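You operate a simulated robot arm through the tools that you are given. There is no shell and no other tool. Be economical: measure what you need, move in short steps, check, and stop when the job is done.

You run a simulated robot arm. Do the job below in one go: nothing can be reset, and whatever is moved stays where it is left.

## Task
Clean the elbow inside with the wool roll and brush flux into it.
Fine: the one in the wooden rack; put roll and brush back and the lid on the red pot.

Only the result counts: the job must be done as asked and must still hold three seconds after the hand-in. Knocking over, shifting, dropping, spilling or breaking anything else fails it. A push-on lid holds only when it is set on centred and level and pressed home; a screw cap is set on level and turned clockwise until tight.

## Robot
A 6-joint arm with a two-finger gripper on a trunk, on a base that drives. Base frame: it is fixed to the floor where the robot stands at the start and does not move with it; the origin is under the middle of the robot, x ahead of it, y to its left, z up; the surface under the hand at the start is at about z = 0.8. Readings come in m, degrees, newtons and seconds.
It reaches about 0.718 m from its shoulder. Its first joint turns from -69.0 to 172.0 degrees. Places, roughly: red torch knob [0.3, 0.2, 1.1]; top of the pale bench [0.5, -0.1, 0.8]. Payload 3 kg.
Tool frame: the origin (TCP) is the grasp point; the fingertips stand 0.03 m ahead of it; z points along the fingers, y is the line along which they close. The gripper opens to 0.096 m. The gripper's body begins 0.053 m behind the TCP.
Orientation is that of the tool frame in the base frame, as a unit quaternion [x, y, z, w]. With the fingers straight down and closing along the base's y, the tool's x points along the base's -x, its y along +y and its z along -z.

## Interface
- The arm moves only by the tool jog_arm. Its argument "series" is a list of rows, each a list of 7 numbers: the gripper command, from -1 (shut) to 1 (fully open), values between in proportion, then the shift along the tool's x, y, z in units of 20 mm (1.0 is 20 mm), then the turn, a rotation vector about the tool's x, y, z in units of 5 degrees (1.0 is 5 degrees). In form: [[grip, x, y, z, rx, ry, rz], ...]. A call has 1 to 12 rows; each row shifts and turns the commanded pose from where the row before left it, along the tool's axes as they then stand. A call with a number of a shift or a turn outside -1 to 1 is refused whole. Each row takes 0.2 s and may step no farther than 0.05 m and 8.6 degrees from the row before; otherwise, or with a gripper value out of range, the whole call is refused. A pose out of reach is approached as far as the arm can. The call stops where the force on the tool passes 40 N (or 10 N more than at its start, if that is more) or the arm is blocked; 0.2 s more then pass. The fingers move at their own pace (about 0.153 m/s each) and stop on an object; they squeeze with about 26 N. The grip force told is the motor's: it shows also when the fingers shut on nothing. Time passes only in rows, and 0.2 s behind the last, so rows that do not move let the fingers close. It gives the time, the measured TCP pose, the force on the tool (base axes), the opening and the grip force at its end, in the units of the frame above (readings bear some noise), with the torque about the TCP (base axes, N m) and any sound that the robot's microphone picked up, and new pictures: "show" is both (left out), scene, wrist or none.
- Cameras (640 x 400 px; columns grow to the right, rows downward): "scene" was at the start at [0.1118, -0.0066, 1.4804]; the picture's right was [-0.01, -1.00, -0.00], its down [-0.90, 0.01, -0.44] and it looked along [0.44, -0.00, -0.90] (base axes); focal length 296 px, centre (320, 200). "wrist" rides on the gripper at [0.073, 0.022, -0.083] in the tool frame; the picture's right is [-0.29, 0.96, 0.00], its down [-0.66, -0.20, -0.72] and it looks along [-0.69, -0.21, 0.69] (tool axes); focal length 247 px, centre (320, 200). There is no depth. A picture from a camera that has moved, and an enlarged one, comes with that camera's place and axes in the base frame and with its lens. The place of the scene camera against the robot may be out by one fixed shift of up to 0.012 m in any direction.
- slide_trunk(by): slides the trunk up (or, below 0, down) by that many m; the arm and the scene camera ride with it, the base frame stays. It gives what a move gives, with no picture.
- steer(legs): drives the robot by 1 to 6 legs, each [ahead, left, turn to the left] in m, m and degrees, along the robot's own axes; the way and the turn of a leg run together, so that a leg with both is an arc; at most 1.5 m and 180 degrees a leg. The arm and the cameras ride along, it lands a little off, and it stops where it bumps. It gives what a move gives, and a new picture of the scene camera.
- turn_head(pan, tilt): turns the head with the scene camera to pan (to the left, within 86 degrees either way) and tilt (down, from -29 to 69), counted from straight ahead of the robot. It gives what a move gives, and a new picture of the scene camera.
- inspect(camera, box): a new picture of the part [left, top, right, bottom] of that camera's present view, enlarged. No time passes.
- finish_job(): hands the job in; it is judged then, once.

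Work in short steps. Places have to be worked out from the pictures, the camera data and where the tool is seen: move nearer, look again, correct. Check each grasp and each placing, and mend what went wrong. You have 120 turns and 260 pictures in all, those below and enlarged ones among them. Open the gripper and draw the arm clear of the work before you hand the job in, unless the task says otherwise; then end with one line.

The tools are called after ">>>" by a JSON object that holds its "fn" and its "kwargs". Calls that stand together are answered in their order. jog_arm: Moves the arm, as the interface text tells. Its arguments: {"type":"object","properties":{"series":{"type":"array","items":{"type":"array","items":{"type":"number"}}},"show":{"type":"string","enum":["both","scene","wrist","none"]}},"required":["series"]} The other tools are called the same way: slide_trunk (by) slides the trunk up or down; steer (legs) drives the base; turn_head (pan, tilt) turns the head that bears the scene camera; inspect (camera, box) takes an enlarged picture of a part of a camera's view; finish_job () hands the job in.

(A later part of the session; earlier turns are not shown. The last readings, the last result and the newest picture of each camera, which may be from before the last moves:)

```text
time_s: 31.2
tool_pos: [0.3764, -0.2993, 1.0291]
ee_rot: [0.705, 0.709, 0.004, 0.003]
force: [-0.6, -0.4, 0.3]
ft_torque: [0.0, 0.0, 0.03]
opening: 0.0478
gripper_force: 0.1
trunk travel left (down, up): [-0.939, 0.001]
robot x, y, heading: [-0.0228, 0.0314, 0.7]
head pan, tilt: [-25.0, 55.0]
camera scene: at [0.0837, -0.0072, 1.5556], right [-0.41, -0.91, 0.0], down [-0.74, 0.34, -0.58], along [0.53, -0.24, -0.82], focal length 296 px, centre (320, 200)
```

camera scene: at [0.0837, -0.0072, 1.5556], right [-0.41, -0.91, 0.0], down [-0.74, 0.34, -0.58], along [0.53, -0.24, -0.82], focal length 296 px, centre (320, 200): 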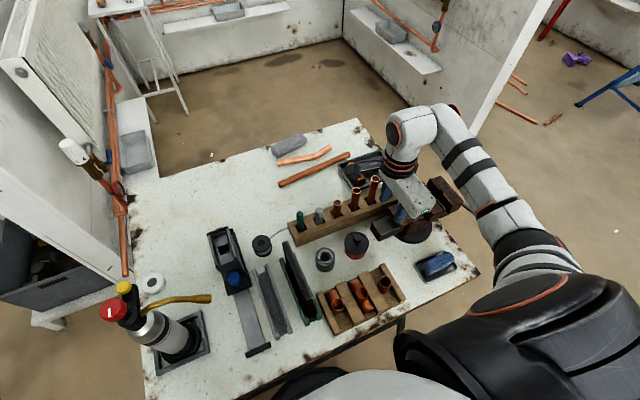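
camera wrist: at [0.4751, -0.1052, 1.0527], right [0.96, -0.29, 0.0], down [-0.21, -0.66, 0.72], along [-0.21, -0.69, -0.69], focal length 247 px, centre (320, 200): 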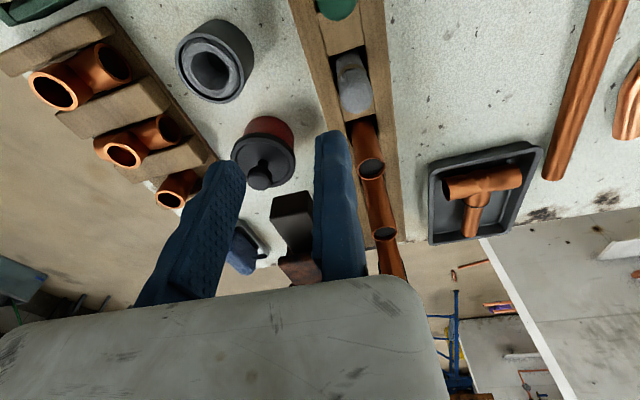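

Now back over the roll: left 0.12 first, then ahead 0.115, then down.

>>> {"fn": "jog_arm", "kwargs": {"series": [[0, 1, 0, 0, 0, 0, 0], [0, 1, 0, 0, 0, 0, 0], [0, 1, 0, 0, 0, 0, 0], [0, 1, 1, 0, 0, 0, 0], [0, 1, 1, 0, 0, 0, 0], [0, 1, 1, 0, 0, 0, 0], [0, 0, 1, 0, 0, 0, 0], [0, 0, 1, 0, 0, 0, 0], [0, 0, 0.75, 1, 0, 0, 0], [0, 0, 0, 1, 0, 0, 0], [0, 0, 0, 1, 0, 0, 0], [0, 0, 0, 0, 0, 0, 0]]}}

>>> {"fn": "inspect", "kwargs": {"camera": "wrist", "box": [200, 60, 440, 220]}}

>>> {"fn": "inspect", "kwargs": {"camera": "scene", "box": [280, 170, 400, 270]}}

```text
time_s: 33.8
tool_pos: [0.4676, -0.2024, 0.976]
ee_rot: [0.705, 0.71, 0.006, 0.0]
force: [-1.2, -0.3, 1.0]
ft_torque: [0.01, -0.02, -0.05]
opening: 0.0482
gripper_force: 0.0
out of reach, approached as far as the arm can: row 8, 9, 10, 11
trunk travel left (down, up): [-0.939, 0.001]
robot x, y, heading: [-0.0247, 0.0244, 0.6]
head pan, tilt: [-25.0, 55.0]
camera scene: at [0.0893, -0.0079, 1.5552], right [-0.41, -0.91, 0.0], down [-0.75, 0.34, -0.57], along [0.52, -0.24, -0.82], focal length 296 px, centre (320, 200)
camera wrist: at [0.4896, -0.1306, 1.0581], right [0.96, -0.29, 0.0], down [-0.2, -0.67, 0.72], along [-0.2, -0.69, -0.7], focal length 247 px, centre (320, 200)
```

scene: 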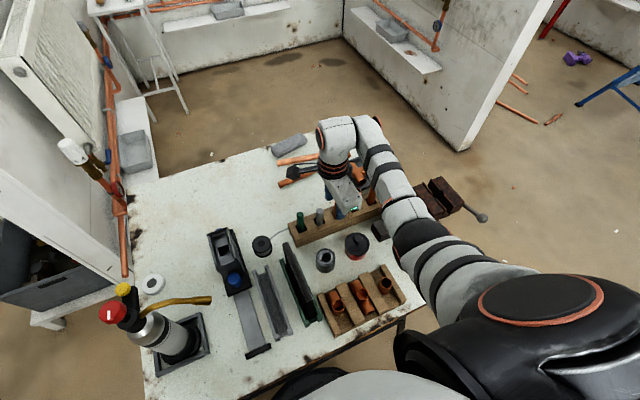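
wrist: 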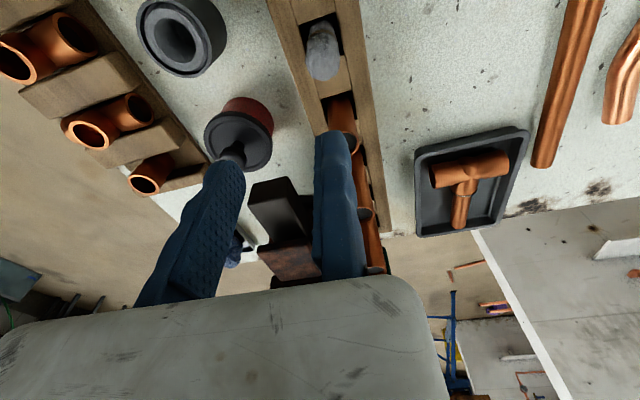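

```text
2.50 times, centred on (320, 140) of wrist
camera zoom: at [0.4896, -0.1306, 1.0581], right [0.96, -0.29, 0.0], down [-0.2, -0.67, 0.72], along [-0.2, -0.69, -0.7], focal length 617 px, centre (320, 350)
```

zoom: 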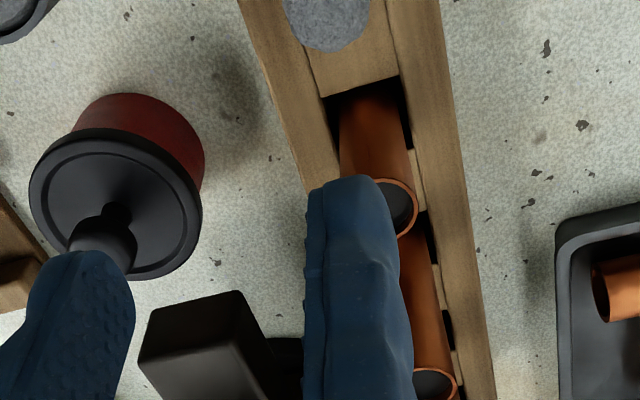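

```text
4.00 times, centred on (340, 220) of scene
camera zoom: at [0.0893, -0.0079, 1.5552], right [-0.41, -0.91, 0.0], down [-0.75, 0.34, -0.57], along [0.52, -0.24, -0.82], focal length 1184 px, centre (240, 120)
```

zoom: 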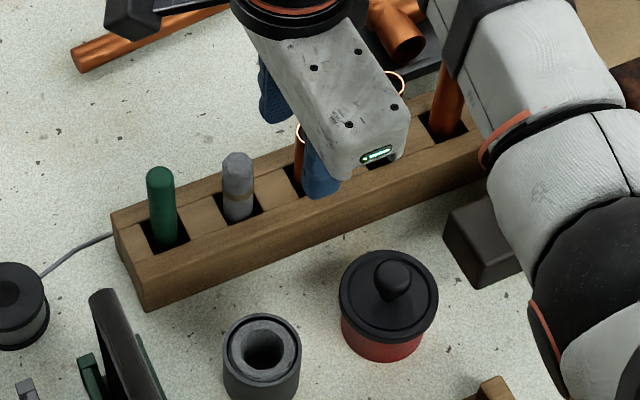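

The reach limit seems caused by the shoulder being too high above the wrist. I'll retract and raise the hand, then lower the trunk 0.12 m.

>>> {"fn": "jog_arm", "kwargs": {"series": [[0, 0, 0, -1, 0, 0, 0], [0, 0, -1, -1, 0, 0, 0], [0, 0, -1, -1, 0, 0, 0], [0, 0, -1, -1, 0, 0, 0], [0, 0, 0, -1, 0, 0, 0], [0, 0, 0, -1, 0, 0, 0], [0, 0, 0, 0, 0, 0, 0]], "show": "none"}}

>>> {"fn": "slide_trunk", "kwargs": {"by": -0.12}}

>>> {"fn": "jog_arm", "kwargs": {"series": [[0, 1, 1, 0, 0, 0, 0], [0, 0.1, 1, 0, 0, 0, 0], [0, 0, 1, 0, 0, 0, 0], [0, 0, 0.8, 0, 0, 0, 0], [0, 0, 0, 0, 0, 0, 0]]}}

```text
time_s: 35.4
tool_pos: [0.4091, -0.2201, 1.0684]
ee_rot: [0.705, 0.709, 0.005, 0.002]
force: [0.2, 1.5, -0.5]
ft_torque: [0.0, 0.01, 0.01]
opening: 0.048
gripper_force: 0.1
out of reach, approached as far as the arm can: row 5, 6
trunk travel left (down, up): [-0.939, 0.001]
robot x, y, heading: [-0.0259, 0.0259, 0.3]
head pan, tilt: [-25.0, 55.0]
```

```text
time_s: 36.9
tool_pos: [0.4105, -0.2205, 0.9485]
ee_rot: [0.705, 0.709, 0.005, 0.002]
force: [-0.7, 0.0, -0.3]
ft_torque: [0.03, -0.01, 0.02]
opening: 0.0483
gripper_force: 0.0
trunk travel left (down, up): [-0.819, 0.121]
robot x, y, heading: [-0.027, 0.0296, 0.6]
head pan, tilt: [-25.0, 55.0]
```

```text
time_s: 38.1
tool_pos: [0.4878, -0.1988, 0.9464]
ee_rot: [0.704, 0.71, 0.008, 0.002]
force: [-0.4, 0.1, 0.2]
ft_torque: [0.04, -0.03, -0.03]
opening: 0.0482
gripper_force: 0.2
out of reach, approached as far as the arm can: row 1
trunk travel left (down, up): [-0.819, 0.121]
robot x, y, heading: [-0.0284, 0.0244, 1.0]
head pan, tilt: [-25.0, 55.0]
camera scene: at [0.0886, -0.0084, 1.4352], right [-0.41, -0.91, 0.0], down [-0.75, 0.34, -0.57], along [0.52, -0.24, -0.82], focal length 296 px, centre (320, 200)
camera wrist: at [0.5068, -0.1263, 1.0293], right [0.96, -0.29, 0.01], down [-0.21, -0.67, 0.71], along [-0.2, -0.68, -0.7], focal length 247 px, centre (320, 200)
```

scene: 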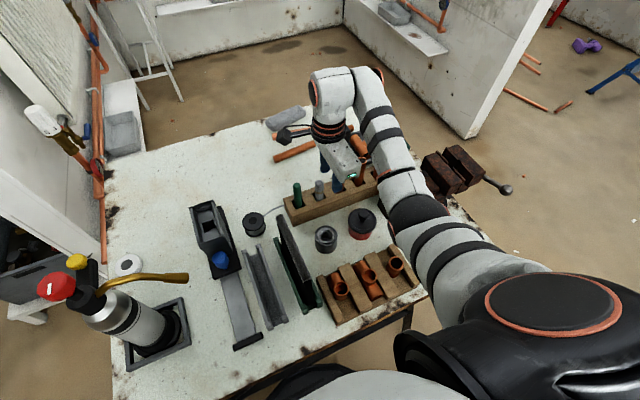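
wrist: 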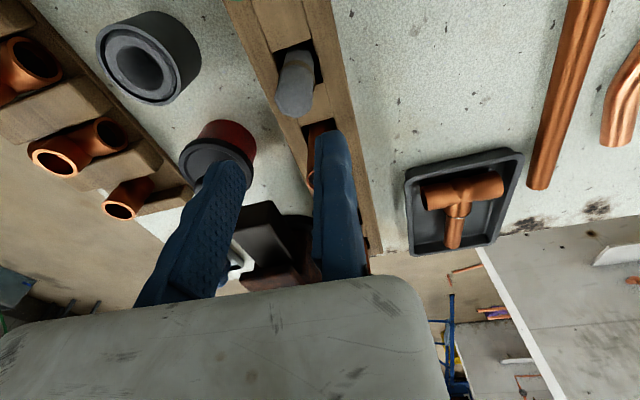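

Reach is fine now. Shift left 2 cm over the roll and lower half-way, then check.

>>> {"fn": "jog_arm", "kwargs": {"series": [[0, 1, 0, 0, 0, 0, 0], [0, 0, 0, 1, 0, 0, 0], [0, 0, 0, 0, 0, 0, 0]]}}

>>> {"fn": "inspect", "kwargs": {"camera": "wrist", "box": [200, 80, 400, 220]}}

>>> {"fn": "inspect", "kwargs": {"camera": "scene", "box": [280, 130, 400, 230]}}

```text
time_s: 38.9
tool_pos: [0.4744, -0.1886, 0.9317]
ee_rot: [0.705, 0.71, 0.01, 0.003]
force: [-0.2, -0.9, 27.2]
ft_torque: [0.16, -0.1, -0.02]
opening: 0.0481
gripper_force: 0.1
out of reach, approached as far as the arm can: row 1
trunk travel left (down, up): [-0.819, 0.121]
robot x, y, heading: [-0.0252, 0.0258, 0.5]
head pan, tilt: [-25.0, 55.0]
camera scene: at [0.0843, -0.0061, 1.4361], right [-0.41, -0.91, 0.0], down [-0.74, 0.34, -0.58], along [0.53, -0.24, -0.82], focal length 296 px, centre (320, 200)
camera wrist: at [0.4933, -0.1156, 1.0146], right [0.96, -0.29, 0.02], down [-0.21, -0.67, 0.71], along [-0.19, -0.69, -0.7], focal length 247 px, centre (320, 200)
```

scene: 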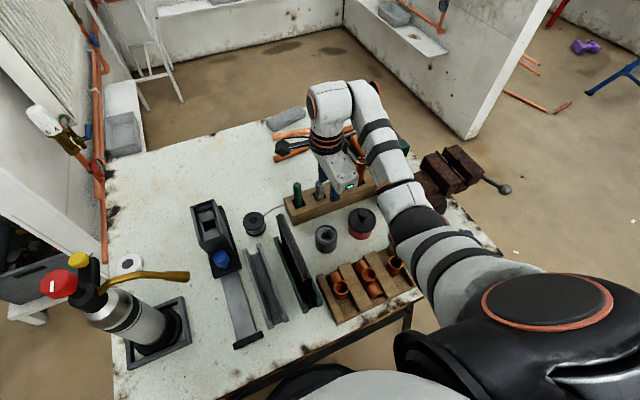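
wrist: 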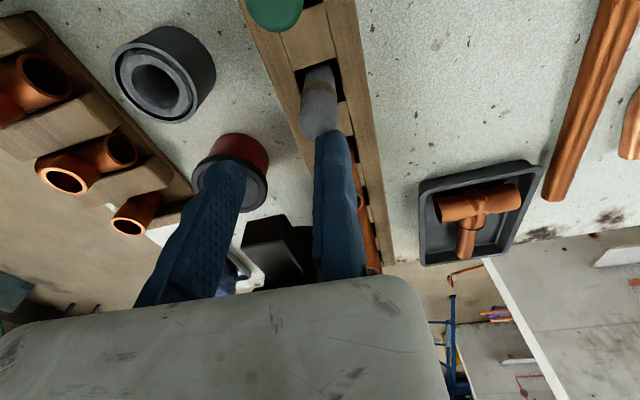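

```text
2.86 times, centred on (300, 150) of wrist
camera zoom: at [0.4933, -0.1156, 1.0146], right [0.96, -0.29, 0.02], down [-0.21, -0.67, 0.71], along [-0.19, -0.69, -0.7], focal length 706 px, centre (377, 343)
```

zoom: 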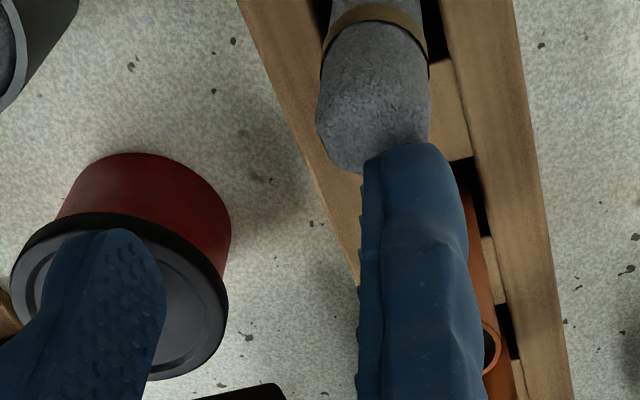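

```text
4.00 times, centred on (340, 180) of scene
camera zoom: at [0.0843, -0.0061, 1.4361], right [-0.41, -0.91, 0.0], down [-0.74, 0.34, -0.58], along [0.53, -0.24, -0.82], focal length 1184 px, centre (240, 280)
```

zoom: 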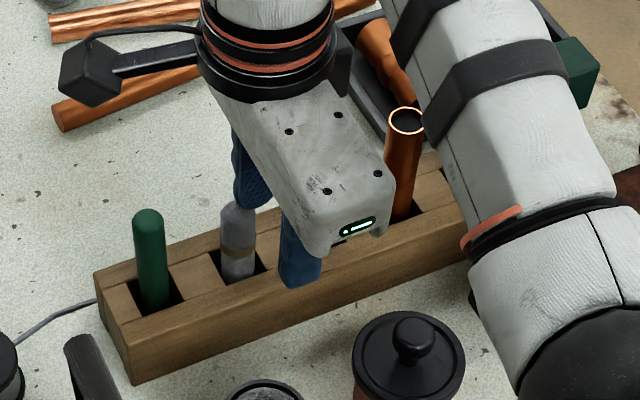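

The fixed finger is pressing on the roll's top (27 N); back straight up at once.

>>> {"fn": "jog_arm", "kwargs": {"series": [[0, 0, 0, -1, 0, 0, 0], [0, 0, 0, -1, 0, 0, 0], [0, 0, 0, 0, 0, 0, 0]]}}

>>> {"fn": "inspect", "kwargs": {"camera": "wrist", "box": [220, 0, 420, 160]}}

```text
time_s: 39.7
tool_pos: [0.4776, -0.1887, 0.9657]
ee_rot: [0.705, 0.709, 0.006, 0.0]
force: [-0.3, -0.1, -0.2]
ft_torque: [-0.04, 0.02, 0.0]
opening: 0.0482
gripper_force: 0.0
trunk travel left (down, up): [-0.819, 0.121]
robot x, y, heading: [-0.0263, 0.0264, 0.6]
head pan, tilt: [-25.0, 55.0]
camera scene: at [0.09, -0.0085, 1.435], right [-0.41, -0.91, 0.0], down [-0.75, 0.34, -0.57], along [0.52, -0.24, -0.82], focal length 296 px, centre (320, 200)
camera wrist: at [0.4985, -0.1156, 1.049], right [0.96, -0.29, 0.01], down [-0.21, -0.67, 0.72], along [-0.2, -0.69, -0.7], focal length 247 px, centre (320, 200)
```

scene: 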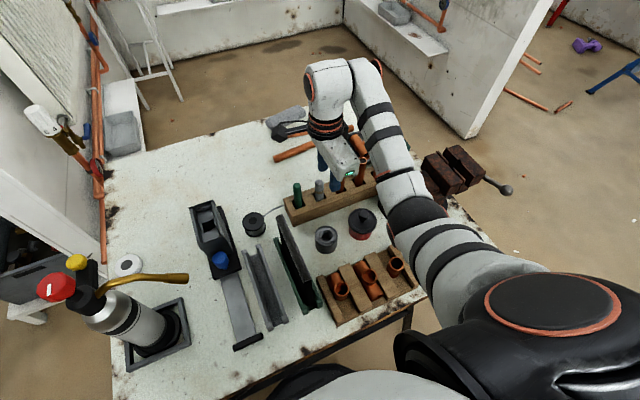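
wrist: 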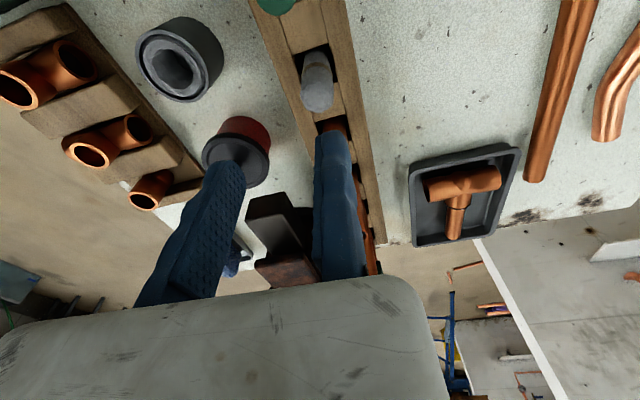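

```text
2.50 times, centred on (320, 80) of wrist
camera zoom: at [0.4985, -0.1156, 1.049], right [0.96, -0.29, 0.01], down [-0.21, -0.67, 0.72], along [-0.2, -0.69, -0.7], focal length 617 px, centre (320, 500)
```

zoom: 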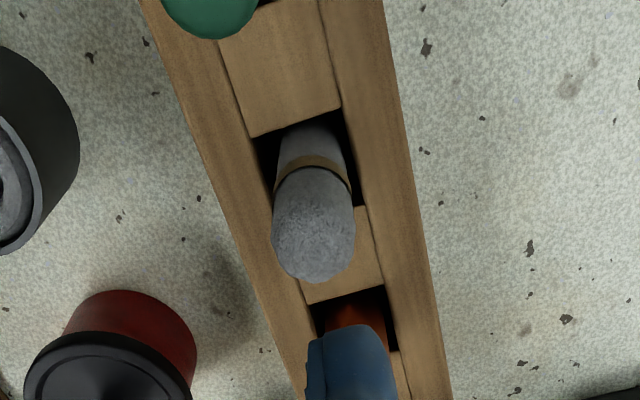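

The roll stayed put. I'll drive 0.03 ahead for reach.

>>> {"fn": "steer", "kwargs": {"legs": [[0.03, 0, 0]]}}

```text
time_s: 40.5
tool_pos: [0.5052, -0.1891, 0.968]
ee_rot: [0.706, 0.708, 0.006, 0.002]
force: [0.5, -0.2, 0.5]
ft_torque: [0.0, -0.01, -0.02]
opening: 0.0481
gripper_force: 0.2
trunk travel left (down, up): [-0.819, 0.121]
robot x, y, heading: [0.0056, 0.0273, 0.7]
head pan, tilt: [-25.0, 55.0]
camera scene: at [0.1157, -0.0076, 1.4355], right [-0.41, -0.91, 0.0], down [-0.74, 0.34, -0.58], along [0.52, -0.24, -0.82], focal length 296 px, centre (320, 200)
```

scene: 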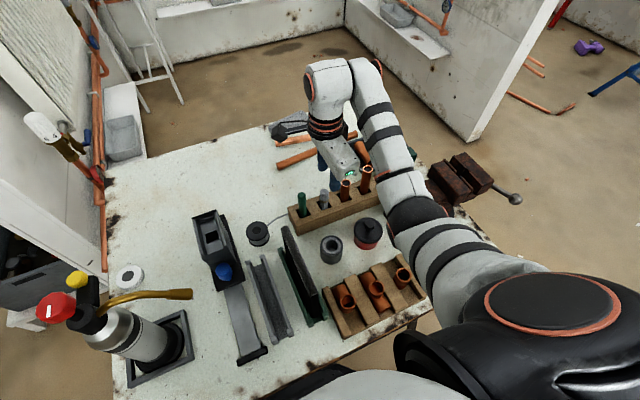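

Align: 12 mm back in x, 12 mm left in y.

>>> {"fn": "jog_arm", "kwargs": {"series": [[0, 0.6, -0.6, 0, 0, 0, 0], [0, 0, 0, 0, 0, 0, 0]], "show": "wrist"}}

>>> {"fn": "inspect", "kwargs": {"camera": "wrist", "box": [220, 40, 380, 160]}}

>>> {"fn": "inspect", "kwargs": {"camera": "scene", "box": [280, 130, 400, 230]}}

```text
time_s: 41.1
tool_pos: [0.5004, -0.181, 0.9588]
ee_rot: [0.705, 0.709, 0.007, 0.002]
force: [0.5, 0.4, -0.8]
ft_torque: [0.03, 0.03, 0.0]
opening: 0.0479
gripper_force: 0.1
out of reach, approached as far as the arm can: row 1
trunk travel left (down, up): [-0.819, 0.121]
robot x, y, heading: [0.0007, 0.0259, 0.5]
head pan, tilt: [-25.0, 55.0]
camera wrist: at [0.5208, -0.1069, 1.042], right [0.96, -0.29, 0.01], down [-0.21, -0.67, 0.71], along [-0.2, -0.69, -0.7], focal length 247 px, centre (320, 200)
```

wrist: 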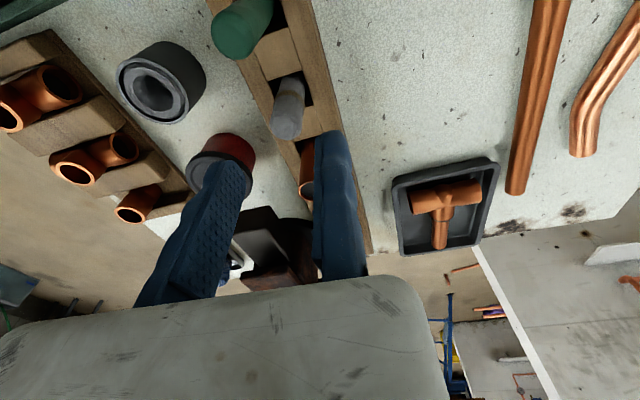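

```text
3.33 times, centred on (300, 100) of wrist
camera zoom: at [0.5208, -0.1069, 1.042], right [0.96, -0.29, 0.01], down [-0.21, -0.67, 0.71], along [-0.2, -0.69, -0.7], focal length 823 px, centre (387, 533)
```

zoom: 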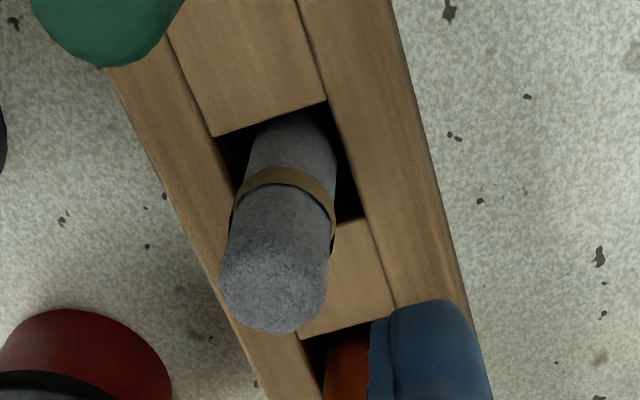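

```text
4.00 times, centred on (340, 180) of scene
camera zoom: at [0.1195, -0.008, 1.4351], right [-0.41, -0.91, 0.0], down [-0.75, 0.34, -0.57], along [0.52, -0.24, -0.82], focal length 1184 px, centre (240, 280)
```

zoom: 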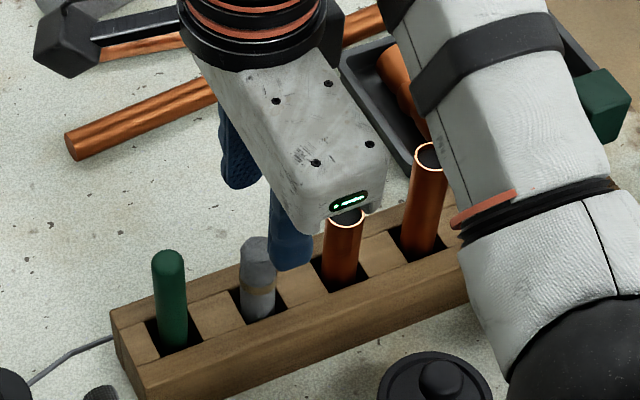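

Roll at about (.480,-.177). Descend to z≈.89 while shifting 7 mm back in x.

>>> {"fn": "jog_arm", "kwargs": {"series": [[0, 0.1, 0, 1, 0, 0, 0], [0, 0.1, -0.35, 1, 0, 0, 0], [0, 0, 0, 0, 0, 0, 0]], "show": "wrist"}}

>>> {"fn": "inspect", "kwargs": {"camera": "wrist", "box": [220, 80, 380, 200]}}

>>> {"fn": "inspect", "kwargs": {"camera": "scene", "box": [280, 130, 400, 230]}}

```text
time_s: 41.9
tool_pos: [0.4916, -0.1763, 0.9185]
ee_rot: [0.705, 0.709, 0.009, 0.0]
force: [-0.2, -0.4, 0.2]
ft_torque: [-0.01, 0.02, -0.01]
opening: 0.0482
gripper_force: 0.0
out of reach, approached as far as the arm can: row 2
trunk travel left (down, up): [-0.819, 0.121]
robot x, y, heading: [0.0059, 0.0291, 0.3]
head pan, tilt: [-25.0, 55.0]
camera wrist: at [0.5116, -0.1042, 1.002], right [0.96, -0.29, 0.01], down [-0.21, -0.67, 0.71], along [-0.2, -0.68, -0.7], focal length 247 px, centre (320, 200)
```

wrist: 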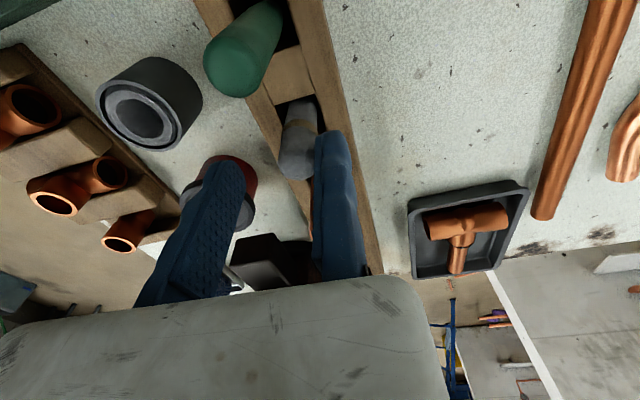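

```text
3.33 times, centred on (300, 140) of wrist
camera zoom: at [0.5116, -0.1042, 1.002], right [0.96, -0.29, 0.01], down [-0.21, -0.67, 0.71], along [-0.2, -0.68, -0.7], focal length 823 px, centre (387, 400)
```

zoom: 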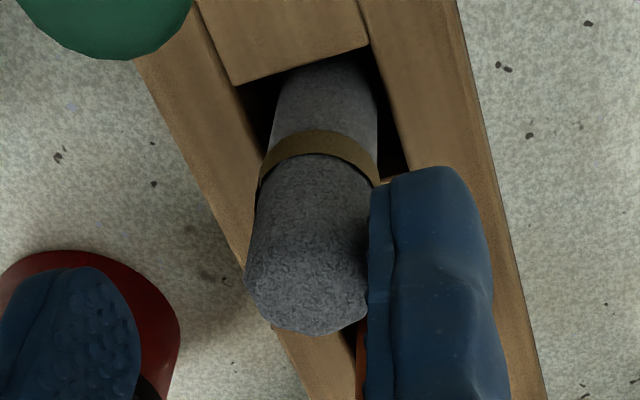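

```text
4.00 times, centred on (340, 180) of scene
camera zoom: at [0.119, -0.0078, 1.4352], right [-0.41, -0.91, 0.0], down [-0.75, 0.34, -0.57], along [0.52, -0.24, -0.82], focal length 1184 px, centre (240, 280)
```

zoom: 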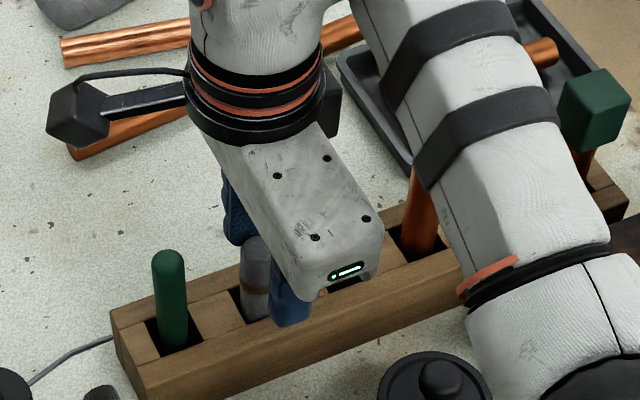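

Fixed finger is right beside the roll. Descend 25 mm more and close.

>>> {"fn": "jog_arm", "kwargs": {"series": [[0, 0, 0.05, 0.65, 0, 0, 0], [0, 0, 0, 0.6, 0, 0, 0], [0, 0, 0, 0, 0, 0, 0]], "show": "wrist"}}

>>> {"fn": "inspect", "kwargs": {"camera": "wrist", "box": [220, 80, 380, 200]}}

```text
time_s: 42.7
tool_pos: [0.4902, -0.1803, 0.8952]
ee_rot: [0.705, 0.709, 0.009, 0.0]
force: [0.2, 1.2, -0.2]
ft_torque: [-0.02, 0.0, -0.02]
opening: 0.0479
gripper_force: 0.0
out of reach, approached as far as the arm can: row 1
trunk travel left (down, up): [-0.819, 0.121]
robot x, y, heading: [0.0017, 0.0281, 0.4]
head pan, tilt: [-25.0, 55.0]
camera wrist: at [0.5097, -0.1079, 0.978], right [0.96, -0.29, 0.01], down [-0.21, -0.67, 0.71], along [-0.2, -0.68, -0.7], focal length 247 px, centre (320, 200)
```

wrist: 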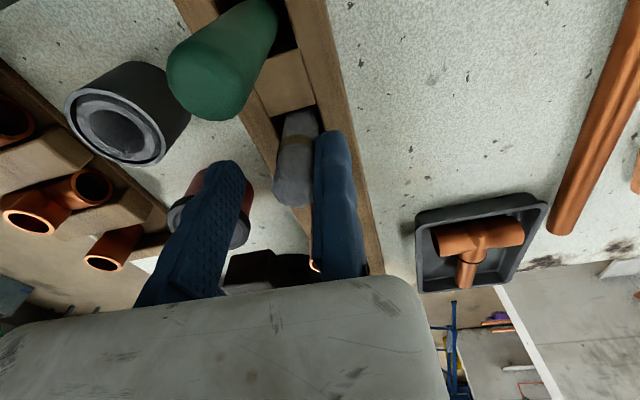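

```text
3.33 times, centred on (300, 140) of wrist
camera zoom: at [0.5097, -0.1079, 0.978], right [0.96, -0.29, 0.01], down [-0.21, -0.67, 0.71], along [-0.2, -0.68, -0.7], focal length 823 px, centre (387, 400)
```

zoom: 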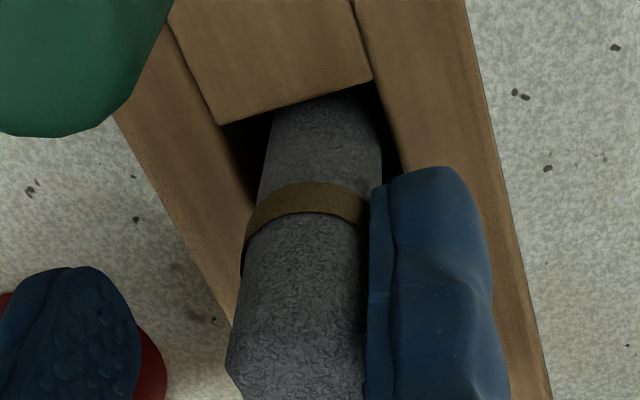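

Roll is between the fingers. Close.

>>> {"fn": "jog_arm", "kwargs": {"series": [[-1, 0, 0, 0, 0, 0, 0], [-1, 0, 0, 0, 0, 0, 0], [-1, 0, 0, 0, 0, 0, 0]], "show": "none"}}

>>> {"fn": "inspect", "kwargs": {"camera": "wrist", "box": [220, 60, 400, 200]}}

```text
time_s: 43.5
tool_pos: [0.4904, -0.1807, 0.8941]
ee_rot: [0.705, 0.709, 0.009, -0.001]
force: [0.0, -0.3, -0.4]
ft_torque: [0.01, 0.03, -0.02]
opening: 0.0192
gripper_force: 25.6
trunk travel left (down, up): [-0.819, 0.121]
robot x, y, heading: [0.0009, 0.0291, 0.8]
head pan, tilt: [-25.0, 55.0]
```

```text
2.86 times, centred on (310, 130) of wrist
camera zoom: at [0.5097, -0.1079, 0.9782], right [0.96, -0.29, 0.01], down [-0.21, -0.67, 0.71], along [-0.2, -0.68, -0.7], focal length 706 px, centre (349, 400)
```

zoom: 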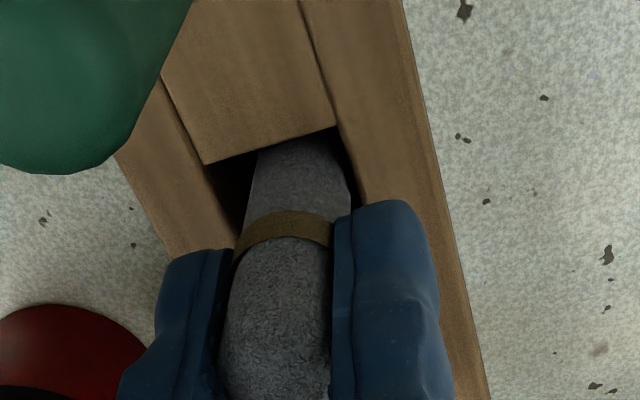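

Gripped (19 mm). Lift straight by sliding the trunk up 0.1, which avoids arm limits.

>>> {"fn": "slide_trunk", "kwargs": {"by": 0.1}}

>>> {"fn": "inspect", "kwargs": {"camera": "scene", "box": [260, 140, 420, 280]}}

>>> {"fn": "inspect", "kwargs": {"camera": "wrist", "box": [160, 0, 400, 200]}}

```text
time_s: 44.9
tool_pos: [0.4896, -0.1811, 0.9951]
ee_rot: [0.705, 0.709, 0.009, -0.001]
force: [-0.3, 0.2, -0.8]
ft_torque: [-0.01, 0.0, 0.01]
opening: 0.0192
gripper_force: 26.4
trunk travel left (down, up): [-0.919, 0.021]
robot x, y, heading: [0.0041, 0.0252, 0.4]
head pan, tilt: [-25.0, 55.0]
```

```text
2.86 times, centred on (340, 210) of scene
camera zoom: at [0.1193, -0.008, 1.5351], right [-0.41, -0.91, 0.0], down [-0.75, 0.34, -0.57], along [0.52, -0.24, -0.82], focal length 846 px, centre (263, 171)
```

zoom: 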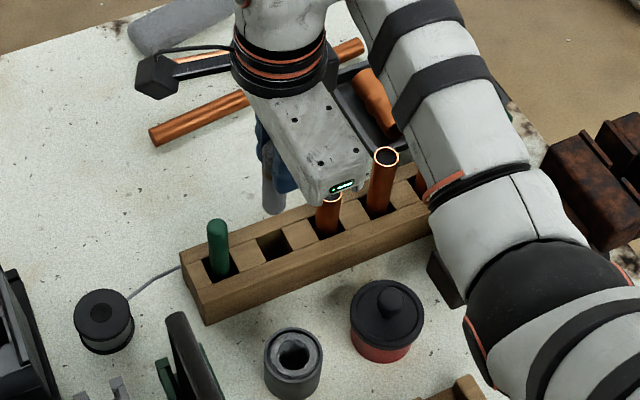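

```text
2.00 times, centred on (280, 100) of wrist
camera zoom: at [0.5099, -0.108, 1.0781], right [0.96, -0.29, 0.01], down [-0.21, -0.67, 0.71], along [-0.2, -0.68, -0.7], focal length 494 px, centre (400, 400)
```

zoom: 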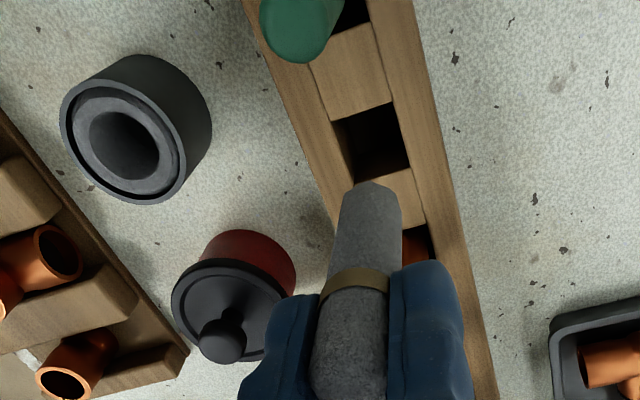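

The roll hangs ~9 cm below the TCP; elbow mouth ≈(.250,-.1215,.855). I'll back the base 0.1 (the hand travels over free space), then jog back and level the tool.

>>> {"fn": "steer", "kwargs": {"legs": [[-0.1, 0, 0]]}}

>>> {"fn": "jog_arm", "kwargs": {"series": [[-1, 0, 0, 0, 0.15, -0.16, 0], [-1, 0, -1, 0, 0, 0, 0], [-1, 0, -1, 0, 0, 0, 0], [-1, 0, -1, 0, 0, 0, 0], [-1, 0, -1, 0, 0, 0, 0], [-1, 0, -1, 0, 0, 0, 0], [-1, 0, -0.5, 0, 0, 0, 0], [-1, 0, 0, 0, 0, 0, 0]]}}

```text
time_s: 46.0
tool_pos: [0.3894, -0.1803, 0.994]
ee_rot: [0.706, 0.708, 0.009, -0.002]
force: [0.4, 0.3, 0.8]
ft_torque: [0.0, -0.02, 0.0]
opening: 0.0192
gripper_force: 25.7
trunk travel left (down, up): [-0.919, 0.021]
robot x, y, heading: [-0.097, 0.0278, 0.6]
head pan, tilt: [-25.0, 55.0]
camera scene: at [0.0192, -0.0091, 1.535], right [-0.41, -0.91, 0.0], down [-0.75, 0.34, -0.57], along [0.52, -0.24, -0.82], focal length 296 px, centre (320, 200)
```

scene: 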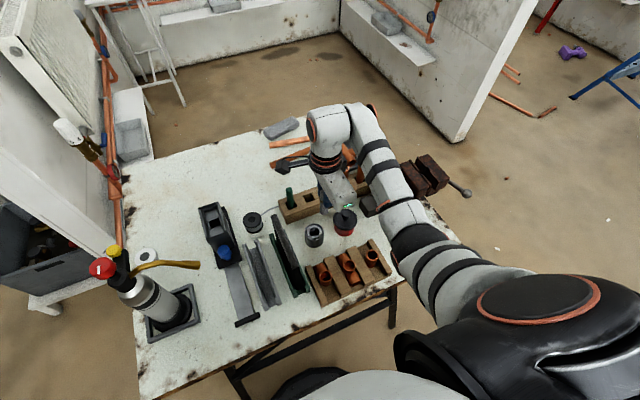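

```text
time_s: 47.8
tool_pos: [0.2754, -0.186, 0.9945]
ee_rot: [0.705, 0.709, -0.001, 0.0]
force: [-0.5, 0.2, -1.2]
ft_torque: [-0.02, -0.04, 0.03]
opening: 0.0191
gripper_force: 25.8
out of reach, approached as far as the arm can: row 1
trunk travel left (down, up): [-0.919, 0.021]
robot x, y, heading: [-0.0981, 0.0265, 0.4]
head pan, tilt: [-25.0, 55.0]
camera scene: at [0.0178, -0.0088, 1.5352], right [-0.41, -0.91, 0.0], down [-0.75, 0.34, -0.57], along [0.52, -0.24, -0.82], focal length 296 px, centre (320, 200)
camera wrist: at [0.2962, -0.1122, 1.0783], right [0.96, -0.29, 0.0], down [-0.2, -0.66, 0.72], along [-0.21, -0.69, -0.69], focal length 247 px, centre (320, 200)
```

scene: 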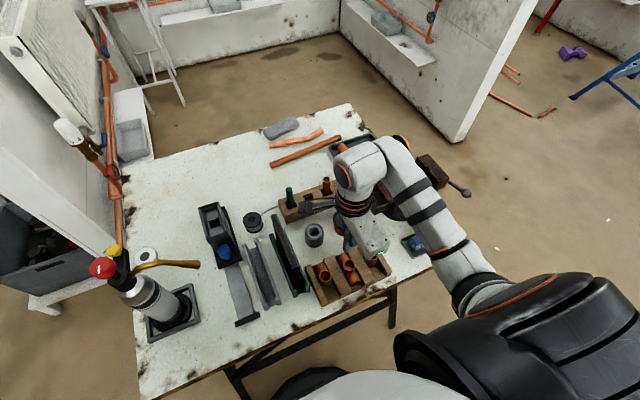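
wrist: 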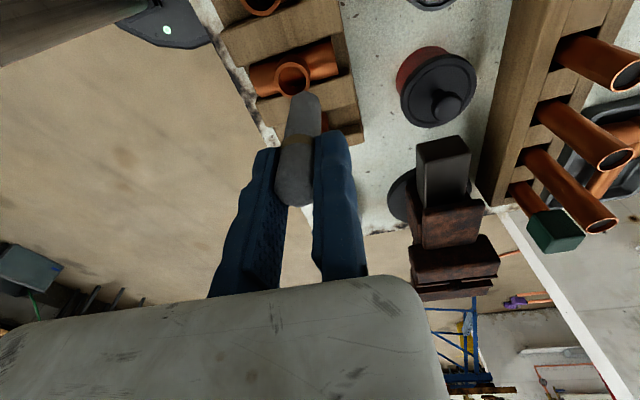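

Level, and roll tip visible. Move over the elbow mouth (+y 64 mm, -x 16 mm).

>>> {"fn": "jog_arm", "kwargs": {"series": [[-1, 1, -0.4, 0, 0, 0, 0], [-1, 1, -0.4, 0, 0, 0, 0], [-1, 1, 0, 0, 0, 0, 0], [-1, 0.2, 0, 0, 0, 0, 0], [-1, 0, 0, 0, 0, 0, 0]]}}

>>> {"fn": "inspect", "kwargs": {"camera": "wrist", "box": [200, 0, 420, 160]}}

>>> {"fn": "inspect", "kwargs": {"camera": "scene", "box": [280, 190, 400, 310]}}

```text
time_s: 49.0
tool_pos: [0.258, -0.1258, 0.9881]
ee_rot: [0.705, 0.709, 0.002, 0.0]
force: [-0.5, -0.1, -0.7]
ft_torque: [0.0, -0.01, -0.01]
opening: 0.0188
gripper_force: 26.1
out of reach, approached as far as the arm can: row 3
trunk travel left (down, up): [-0.919, 0.021]
robot x, y, heading: [-0.0977, 0.0244, 0.5]
head pan, tilt: [-25.0, 55.0]
camera scene: at [0.0175, -0.009, 1.5352], right [-0.41, -0.91, 0.0], down [-0.75, 0.34, -0.57], along [0.52, -0.24, -0.82], focal length 296 px, centre (320, 200)
camera wrist: at [0.2794, -0.0535, 1.0694], right [0.96, -0.29, 0.0], down [-0.2, -0.66, 0.72], along [-0.21, -0.69, -0.69], focal length 247 px, centre (320, 200)
```

scene: 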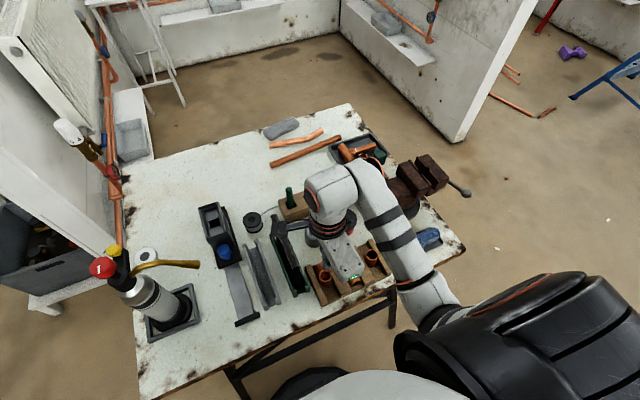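
wrist: 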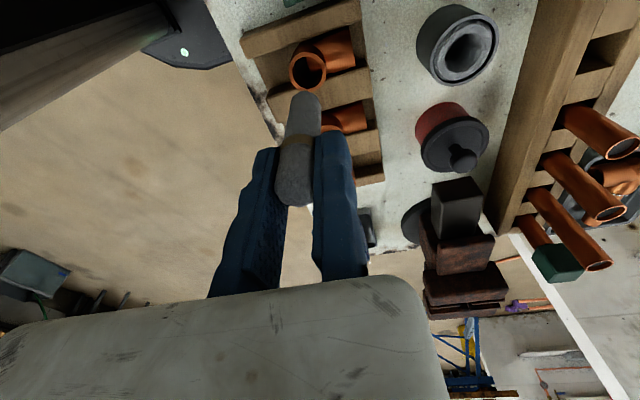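

```text
2.50 times, centred on (310, 80) of wrist
camera zoom: at [0.2794, -0.0535, 1.0694], right [0.96, -0.29, 0.0], down [-0.2, -0.66, 0.72], along [-0.21, -0.69, -0.69], focal length 617 px, centre (345, 500)
```

zoom: 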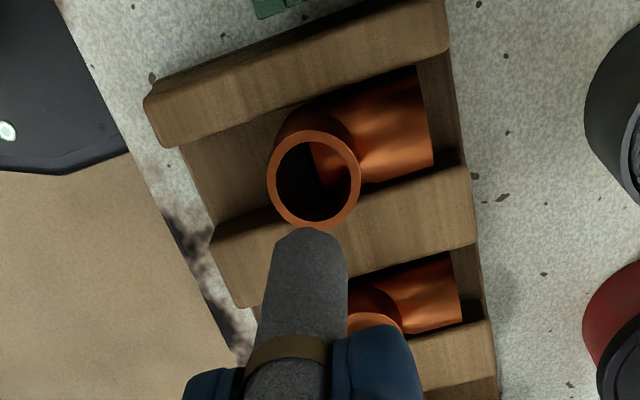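

```text
3.33 times, centred on (340, 250) of scene
camera zoom: at [0.0175, -0.009, 1.5352], right [-0.41, -0.91, 0.0], down [-0.75, 0.34, -0.57], along [0.52, -0.24, -0.82], focal length 987 px, centre (253, 33)
```

zoom: 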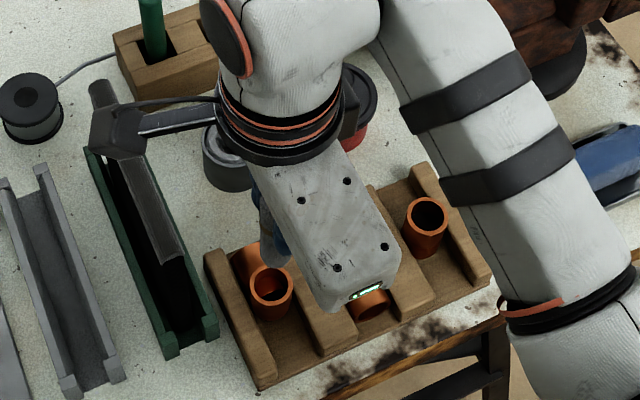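

Roll tip is ~5 mm short in y and 2 mm in x of the mouth (.249,-.121). Correct and lower to just above the mouth.

>>> {"fn": "jog_arm", "kwargs": {"series": [[-1, 0, 0, 1, 0, 0, 0], [-1, 0.24, 0.1, 0.6, 0, 0, 0], [-1, 0, 0, 0, 0, 0, 0]], "show": "none"}}

>>> {"fn": "inspect", "kwargs": {"camera": "wrist", "box": [240, 20, 380, 140]}}

>>> {"fn": "inspect", "kwargs": {"camera": "scene", "box": [290, 220, 390, 310]}}

```text
time_s: 49.8
tool_pos: [0.2563, -0.1333, 0.9574]
ee_rot: [0.705, 0.709, 0.001, -0.001]
force: [0.9, -1.2, -0.9]
ft_torque: [0.04, 0.02, 0.01]
opening: 0.0189
gripper_force: 26.4
out of reach, approached as far as the arm can: row 1, 2
trunk travel left (down, up): [-0.919, 0.021]
robot x, y, heading: [-0.1008, 0.0285, 0.6]
head pan, tilt: [-25.0, 55.0]
```

```text
3.33 times, centred on (310, 80) of wrist
camera zoom: at [0.2779, -0.0594, 1.0406], right [0.96, -0.29, 0.0], down [-0.2, -0.66, 0.72], along [-0.21, -0.69, -0.69], focal length 823 px, centre (353, 600)
```

zoom: 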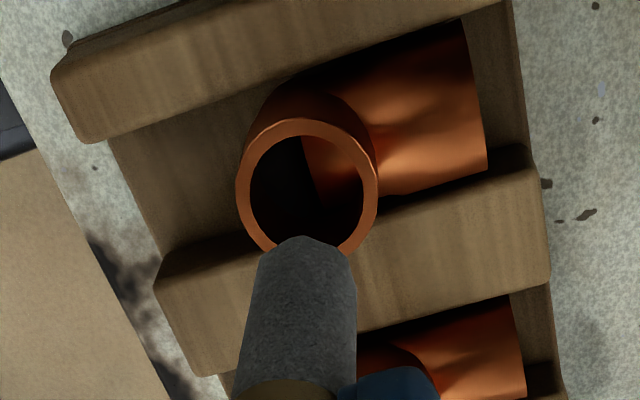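

```text
4.44 times, centred on (340, 265) of scene
camera zoom: at [0.0176, -0.0087, 1.5352], right [-0.41, -0.91, 0.0], down [-0.75, 0.34, -0.57], along [0.52, -0.24, -0.82], focal length 1316 px, centre (231, -89)
```

zoom: 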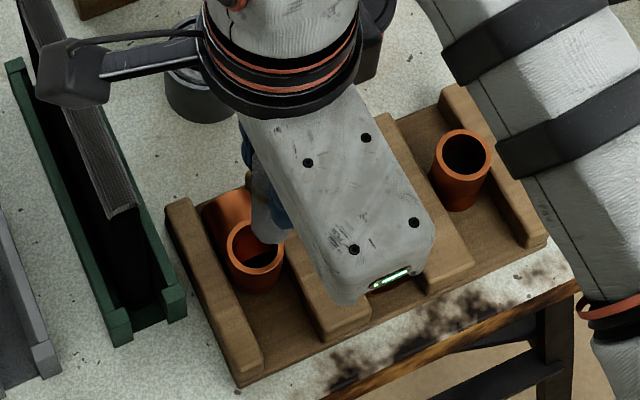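

Reach limit toward +y again, so I'll jog the hand right 5 cm and then drive the base 6 cm left.

>>> {"fn": "jog_arm", "kwargs": {"series": [[-1, 0, 0, -1, 0, 0, 0], [-1, -1, 0, 0, 0, 0, 0], [-1, -1, 0, 0, 0, 0, 0], [-1, -1, 0, 0, 0, 0, 0], [-1, 0, 0, 0, 0, 0, 0]], "show": "none"}}

>>> {"fn": "steer", "kwargs": {"legs": [[0, 0.06, 0]]}}

```text
time_s: 51.0
tool_pos: [0.259, -0.1929, 0.9792]
ee_rot: [0.705, 0.709, -0.001, 0.0]
force: [0.2, 0.5, 0.3]
ft_torque: [0.04, 0.0, -0.01]
opening: 0.0192
gripper_force: 26.1
trunk travel left (down, up): [-0.919, 0.021]
robot x, y, heading: [-0.0987, 0.0294, 0.5]
head pan, tilt: [-25.0, 55.0]
```

```text
time_s: 52.0
tool_pos: [0.257, -0.1364, 0.9778]
ee_rot: [0.705, 0.709, 0.0, -0.002]
force: [-0.1, -1.0, -1.0]
ft_torque: [-0.01, 0.02, 0.0]
opening: 0.0191
gripper_force: 26.5
trunk travel left (down, up): [-0.919, 0.021]
robot x, y, heading: [-0.0989, 0.0858, 0.8]
head pan, tilt: [-25.0, 55.0]
camera scene: at [0.0171, 0.0463, 1.535], right [-0.41, -0.91, 0.0], down [-0.75, 0.34, -0.57], along [0.52, -0.23, -0.82], focal length 296 px, centre (320, 200)
```

scene: 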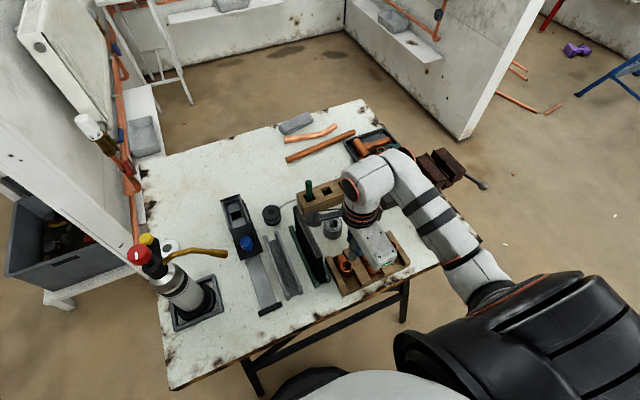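

Now align over the mouth: +15 mm y, +3 mm x, down 20 mm.

>>> {"fn": "jog_arm", "kwargs": {"series": [[-1, 0.77, 0.15, 0, 0, 0, 0], [-1, 0, 0, 0.95, 0, 0, 0], [-1, 0, 0, 0, 0, 0, 0]], "show": "none"}}

>>> {"fn": "inspect", "kwargs": {"camera": "wrist", "box": [240, 20, 380, 140]}}

>>> {"fn": "inspect", "kwargs": {"camera": "scene", "box": [300, 210, 400, 300]}}

```text
time_s: 52.8
tool_pos: [0.2589, -0.1171, 0.9586]
ee_rot: [0.705, 0.709, -0.001, 0.0]
force: [-0.1, -0.2, 0.0]
ft_torque: [-0.01, -0.01, 0.0]
opening: 0.019
gripper_force: 25.5
trunk travel left (down, up): [-0.919, 0.021]
robot x, y, heading: [-0.0986, 0.083, 0.7]
head pan, tilt: [-25.0, 55.0]
```

```text
3.33 times, centred on (310, 80) of wrist
camera zoom: at [0.2801, -0.0437, 1.0417], right [0.96, -0.29, 0.0], down [-0.2, -0.66, 0.72], along [-0.21, -0.69, -0.69], focal length 823 px, centre (353, 600)
```

zoom: 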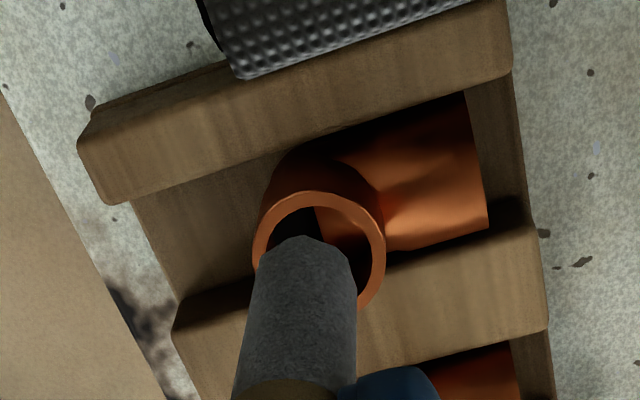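

```text
4.44 times, centred on (350, 255) of scene
camera zoom: at [0.0168, 0.051, 1.5352], right [-0.41, -0.91, 0.0], down [-0.75, 0.34, -0.57], along [0.52, -0.24, -0.82], focal length 1316 px, centre (187, -44)
```

zoom: 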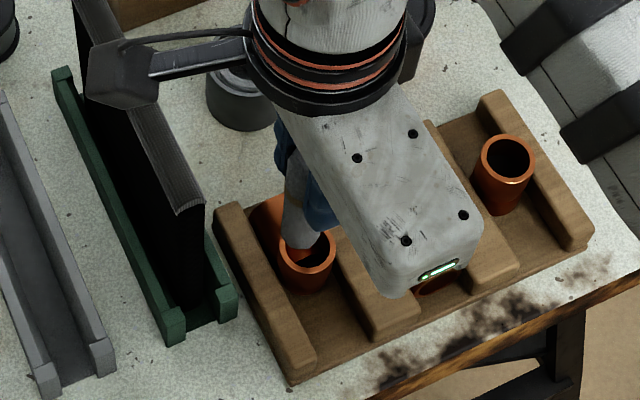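

Needs ~+2.4 mm x, -2.2 mm y. Correct, lower 10 mm, look again.

>>> {"fn": "jog_arm", "kwargs": {"series": [[-1, -0.11, 0.12, 0, 0, 0, 0], [-1, 0, 0, 0.5, 0, 0, 0], [-1, 0, 0, 0, 0, 0, 0]], "show": "none"}}

>>> {"fn": "inspect", "kwargs": {"camera": "wrist", "box": [240, 40, 380, 160]}}

>>> {"fn": "inspect", "kwargs": {"camera": "scene", "box": [340, 240, 400, 290]}}

```text
time_s: 53.6
tool_pos: [0.2629, -0.12, 0.9513]
ee_rot: [0.705, 0.71, -0.002, 0.0]
force: [0.5, 0.7, -0.7]
ft_torque: [0.01, -0.01, 0.04]
opening: 0.0191
gripper_force: 25.9
trunk travel left (down, up): [-0.919, 0.021]
robot x, y, heading: [-0.0988, 0.0859, 0.8]
head pan, tilt: [-25.0, 55.0]
```

```text
3.33 times, centred on (310, 100) of wrist
camera zoom: at [0.2838, -0.0465, 1.0329], right [0.96, -0.29, 0.0], down [-0.2, -0.66, 0.72], along [-0.21, -0.69, -0.69], focal length 823 px, centre (353, 533)
```

zoom: 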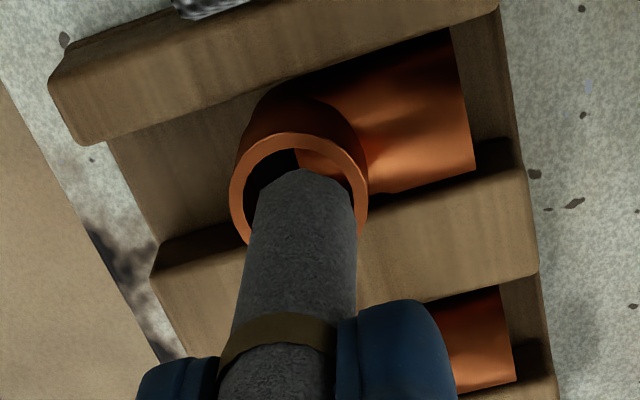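

```text
8.00 times, centred on (370, 265) of scene
camera zoom: at [0.0169, 0.0501, 1.5352], right [-0.41, -0.91, 0.0], down [-0.75, 0.34, -0.57], along [0.52, -0.24, -0.82], focal length 2368 px, centre (-80, -320)
```

zoom: 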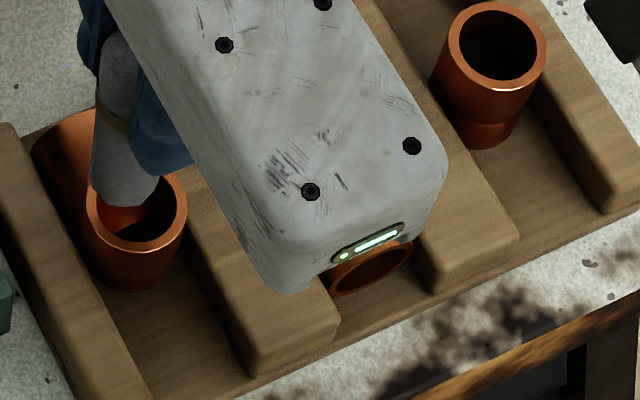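

Shift ~1.5 mm back in x and lower another 8 mm, checking force.

>>> {"fn": "jog_arm", "kwargs": {"series": [[-1, 0, -0.08, 0, 0, 0, 0], [-1, 0, 0, 0.4, 0, 0, 0], [-1, 0, 0, 0, 0, 0, 0]], "show": "none"}}

>>> {"fn": "inspect", "kwargs": {"camera": "wrist", "box": [240, 40, 380, 160]}}

>>> {"fn": "inspect", "kwargs": {"camera": "scene", "box": [340, 240, 400, 290]}}

```text
time_s: 54.4
tool_pos: [0.2608, -0.1204, 0.9425]
ee_rot: [0.705, 0.709, -0.002, 0.001]
force: [0.2, 0.8, -0.7]
ft_torque: [-0.01, 0.03, 0.01]
opening: 0.0192
gripper_force: 25.7
trunk travel left (down, up): [-0.919, 0.021]
robot x, y, heading: [-0.0977, 0.0861, 0.5]
head pan, tilt: [-25.0, 55.0]
```

```text
3.33 times, centred on (310, 100) of wrist
camera zoom: at [0.2815, -0.0471, 1.025], right [0.96, -0.29, 0.0], down [-0.2, -0.66, 0.72], along [-0.21, -0.69, -0.69], focal length 823 px, centre (353, 533)
```

zoom: 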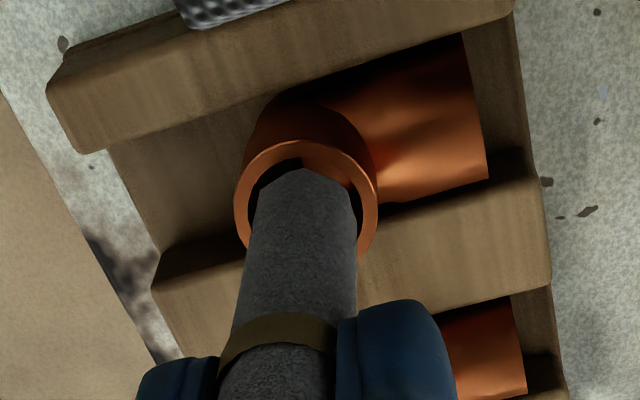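

```text
8.00 times, centred on (370, 265) of scene
camera zoom: at [0.017, 0.0503, 1.5352], right [-0.41, -0.91, 0.0], down [-0.75, 0.34, -0.57], along [0.52, -0.24, -0.82], focal length 2368 px, centre (-80, -320)
```

zoom: 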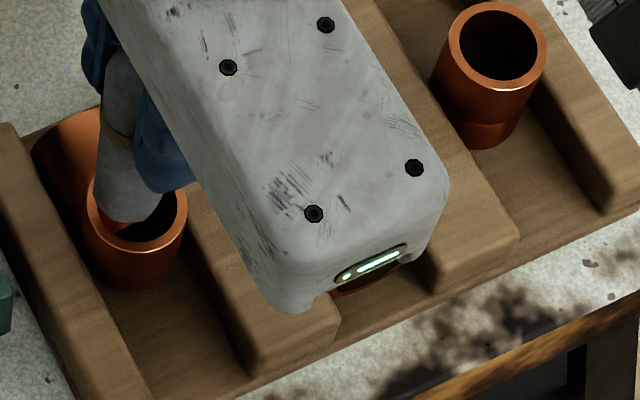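

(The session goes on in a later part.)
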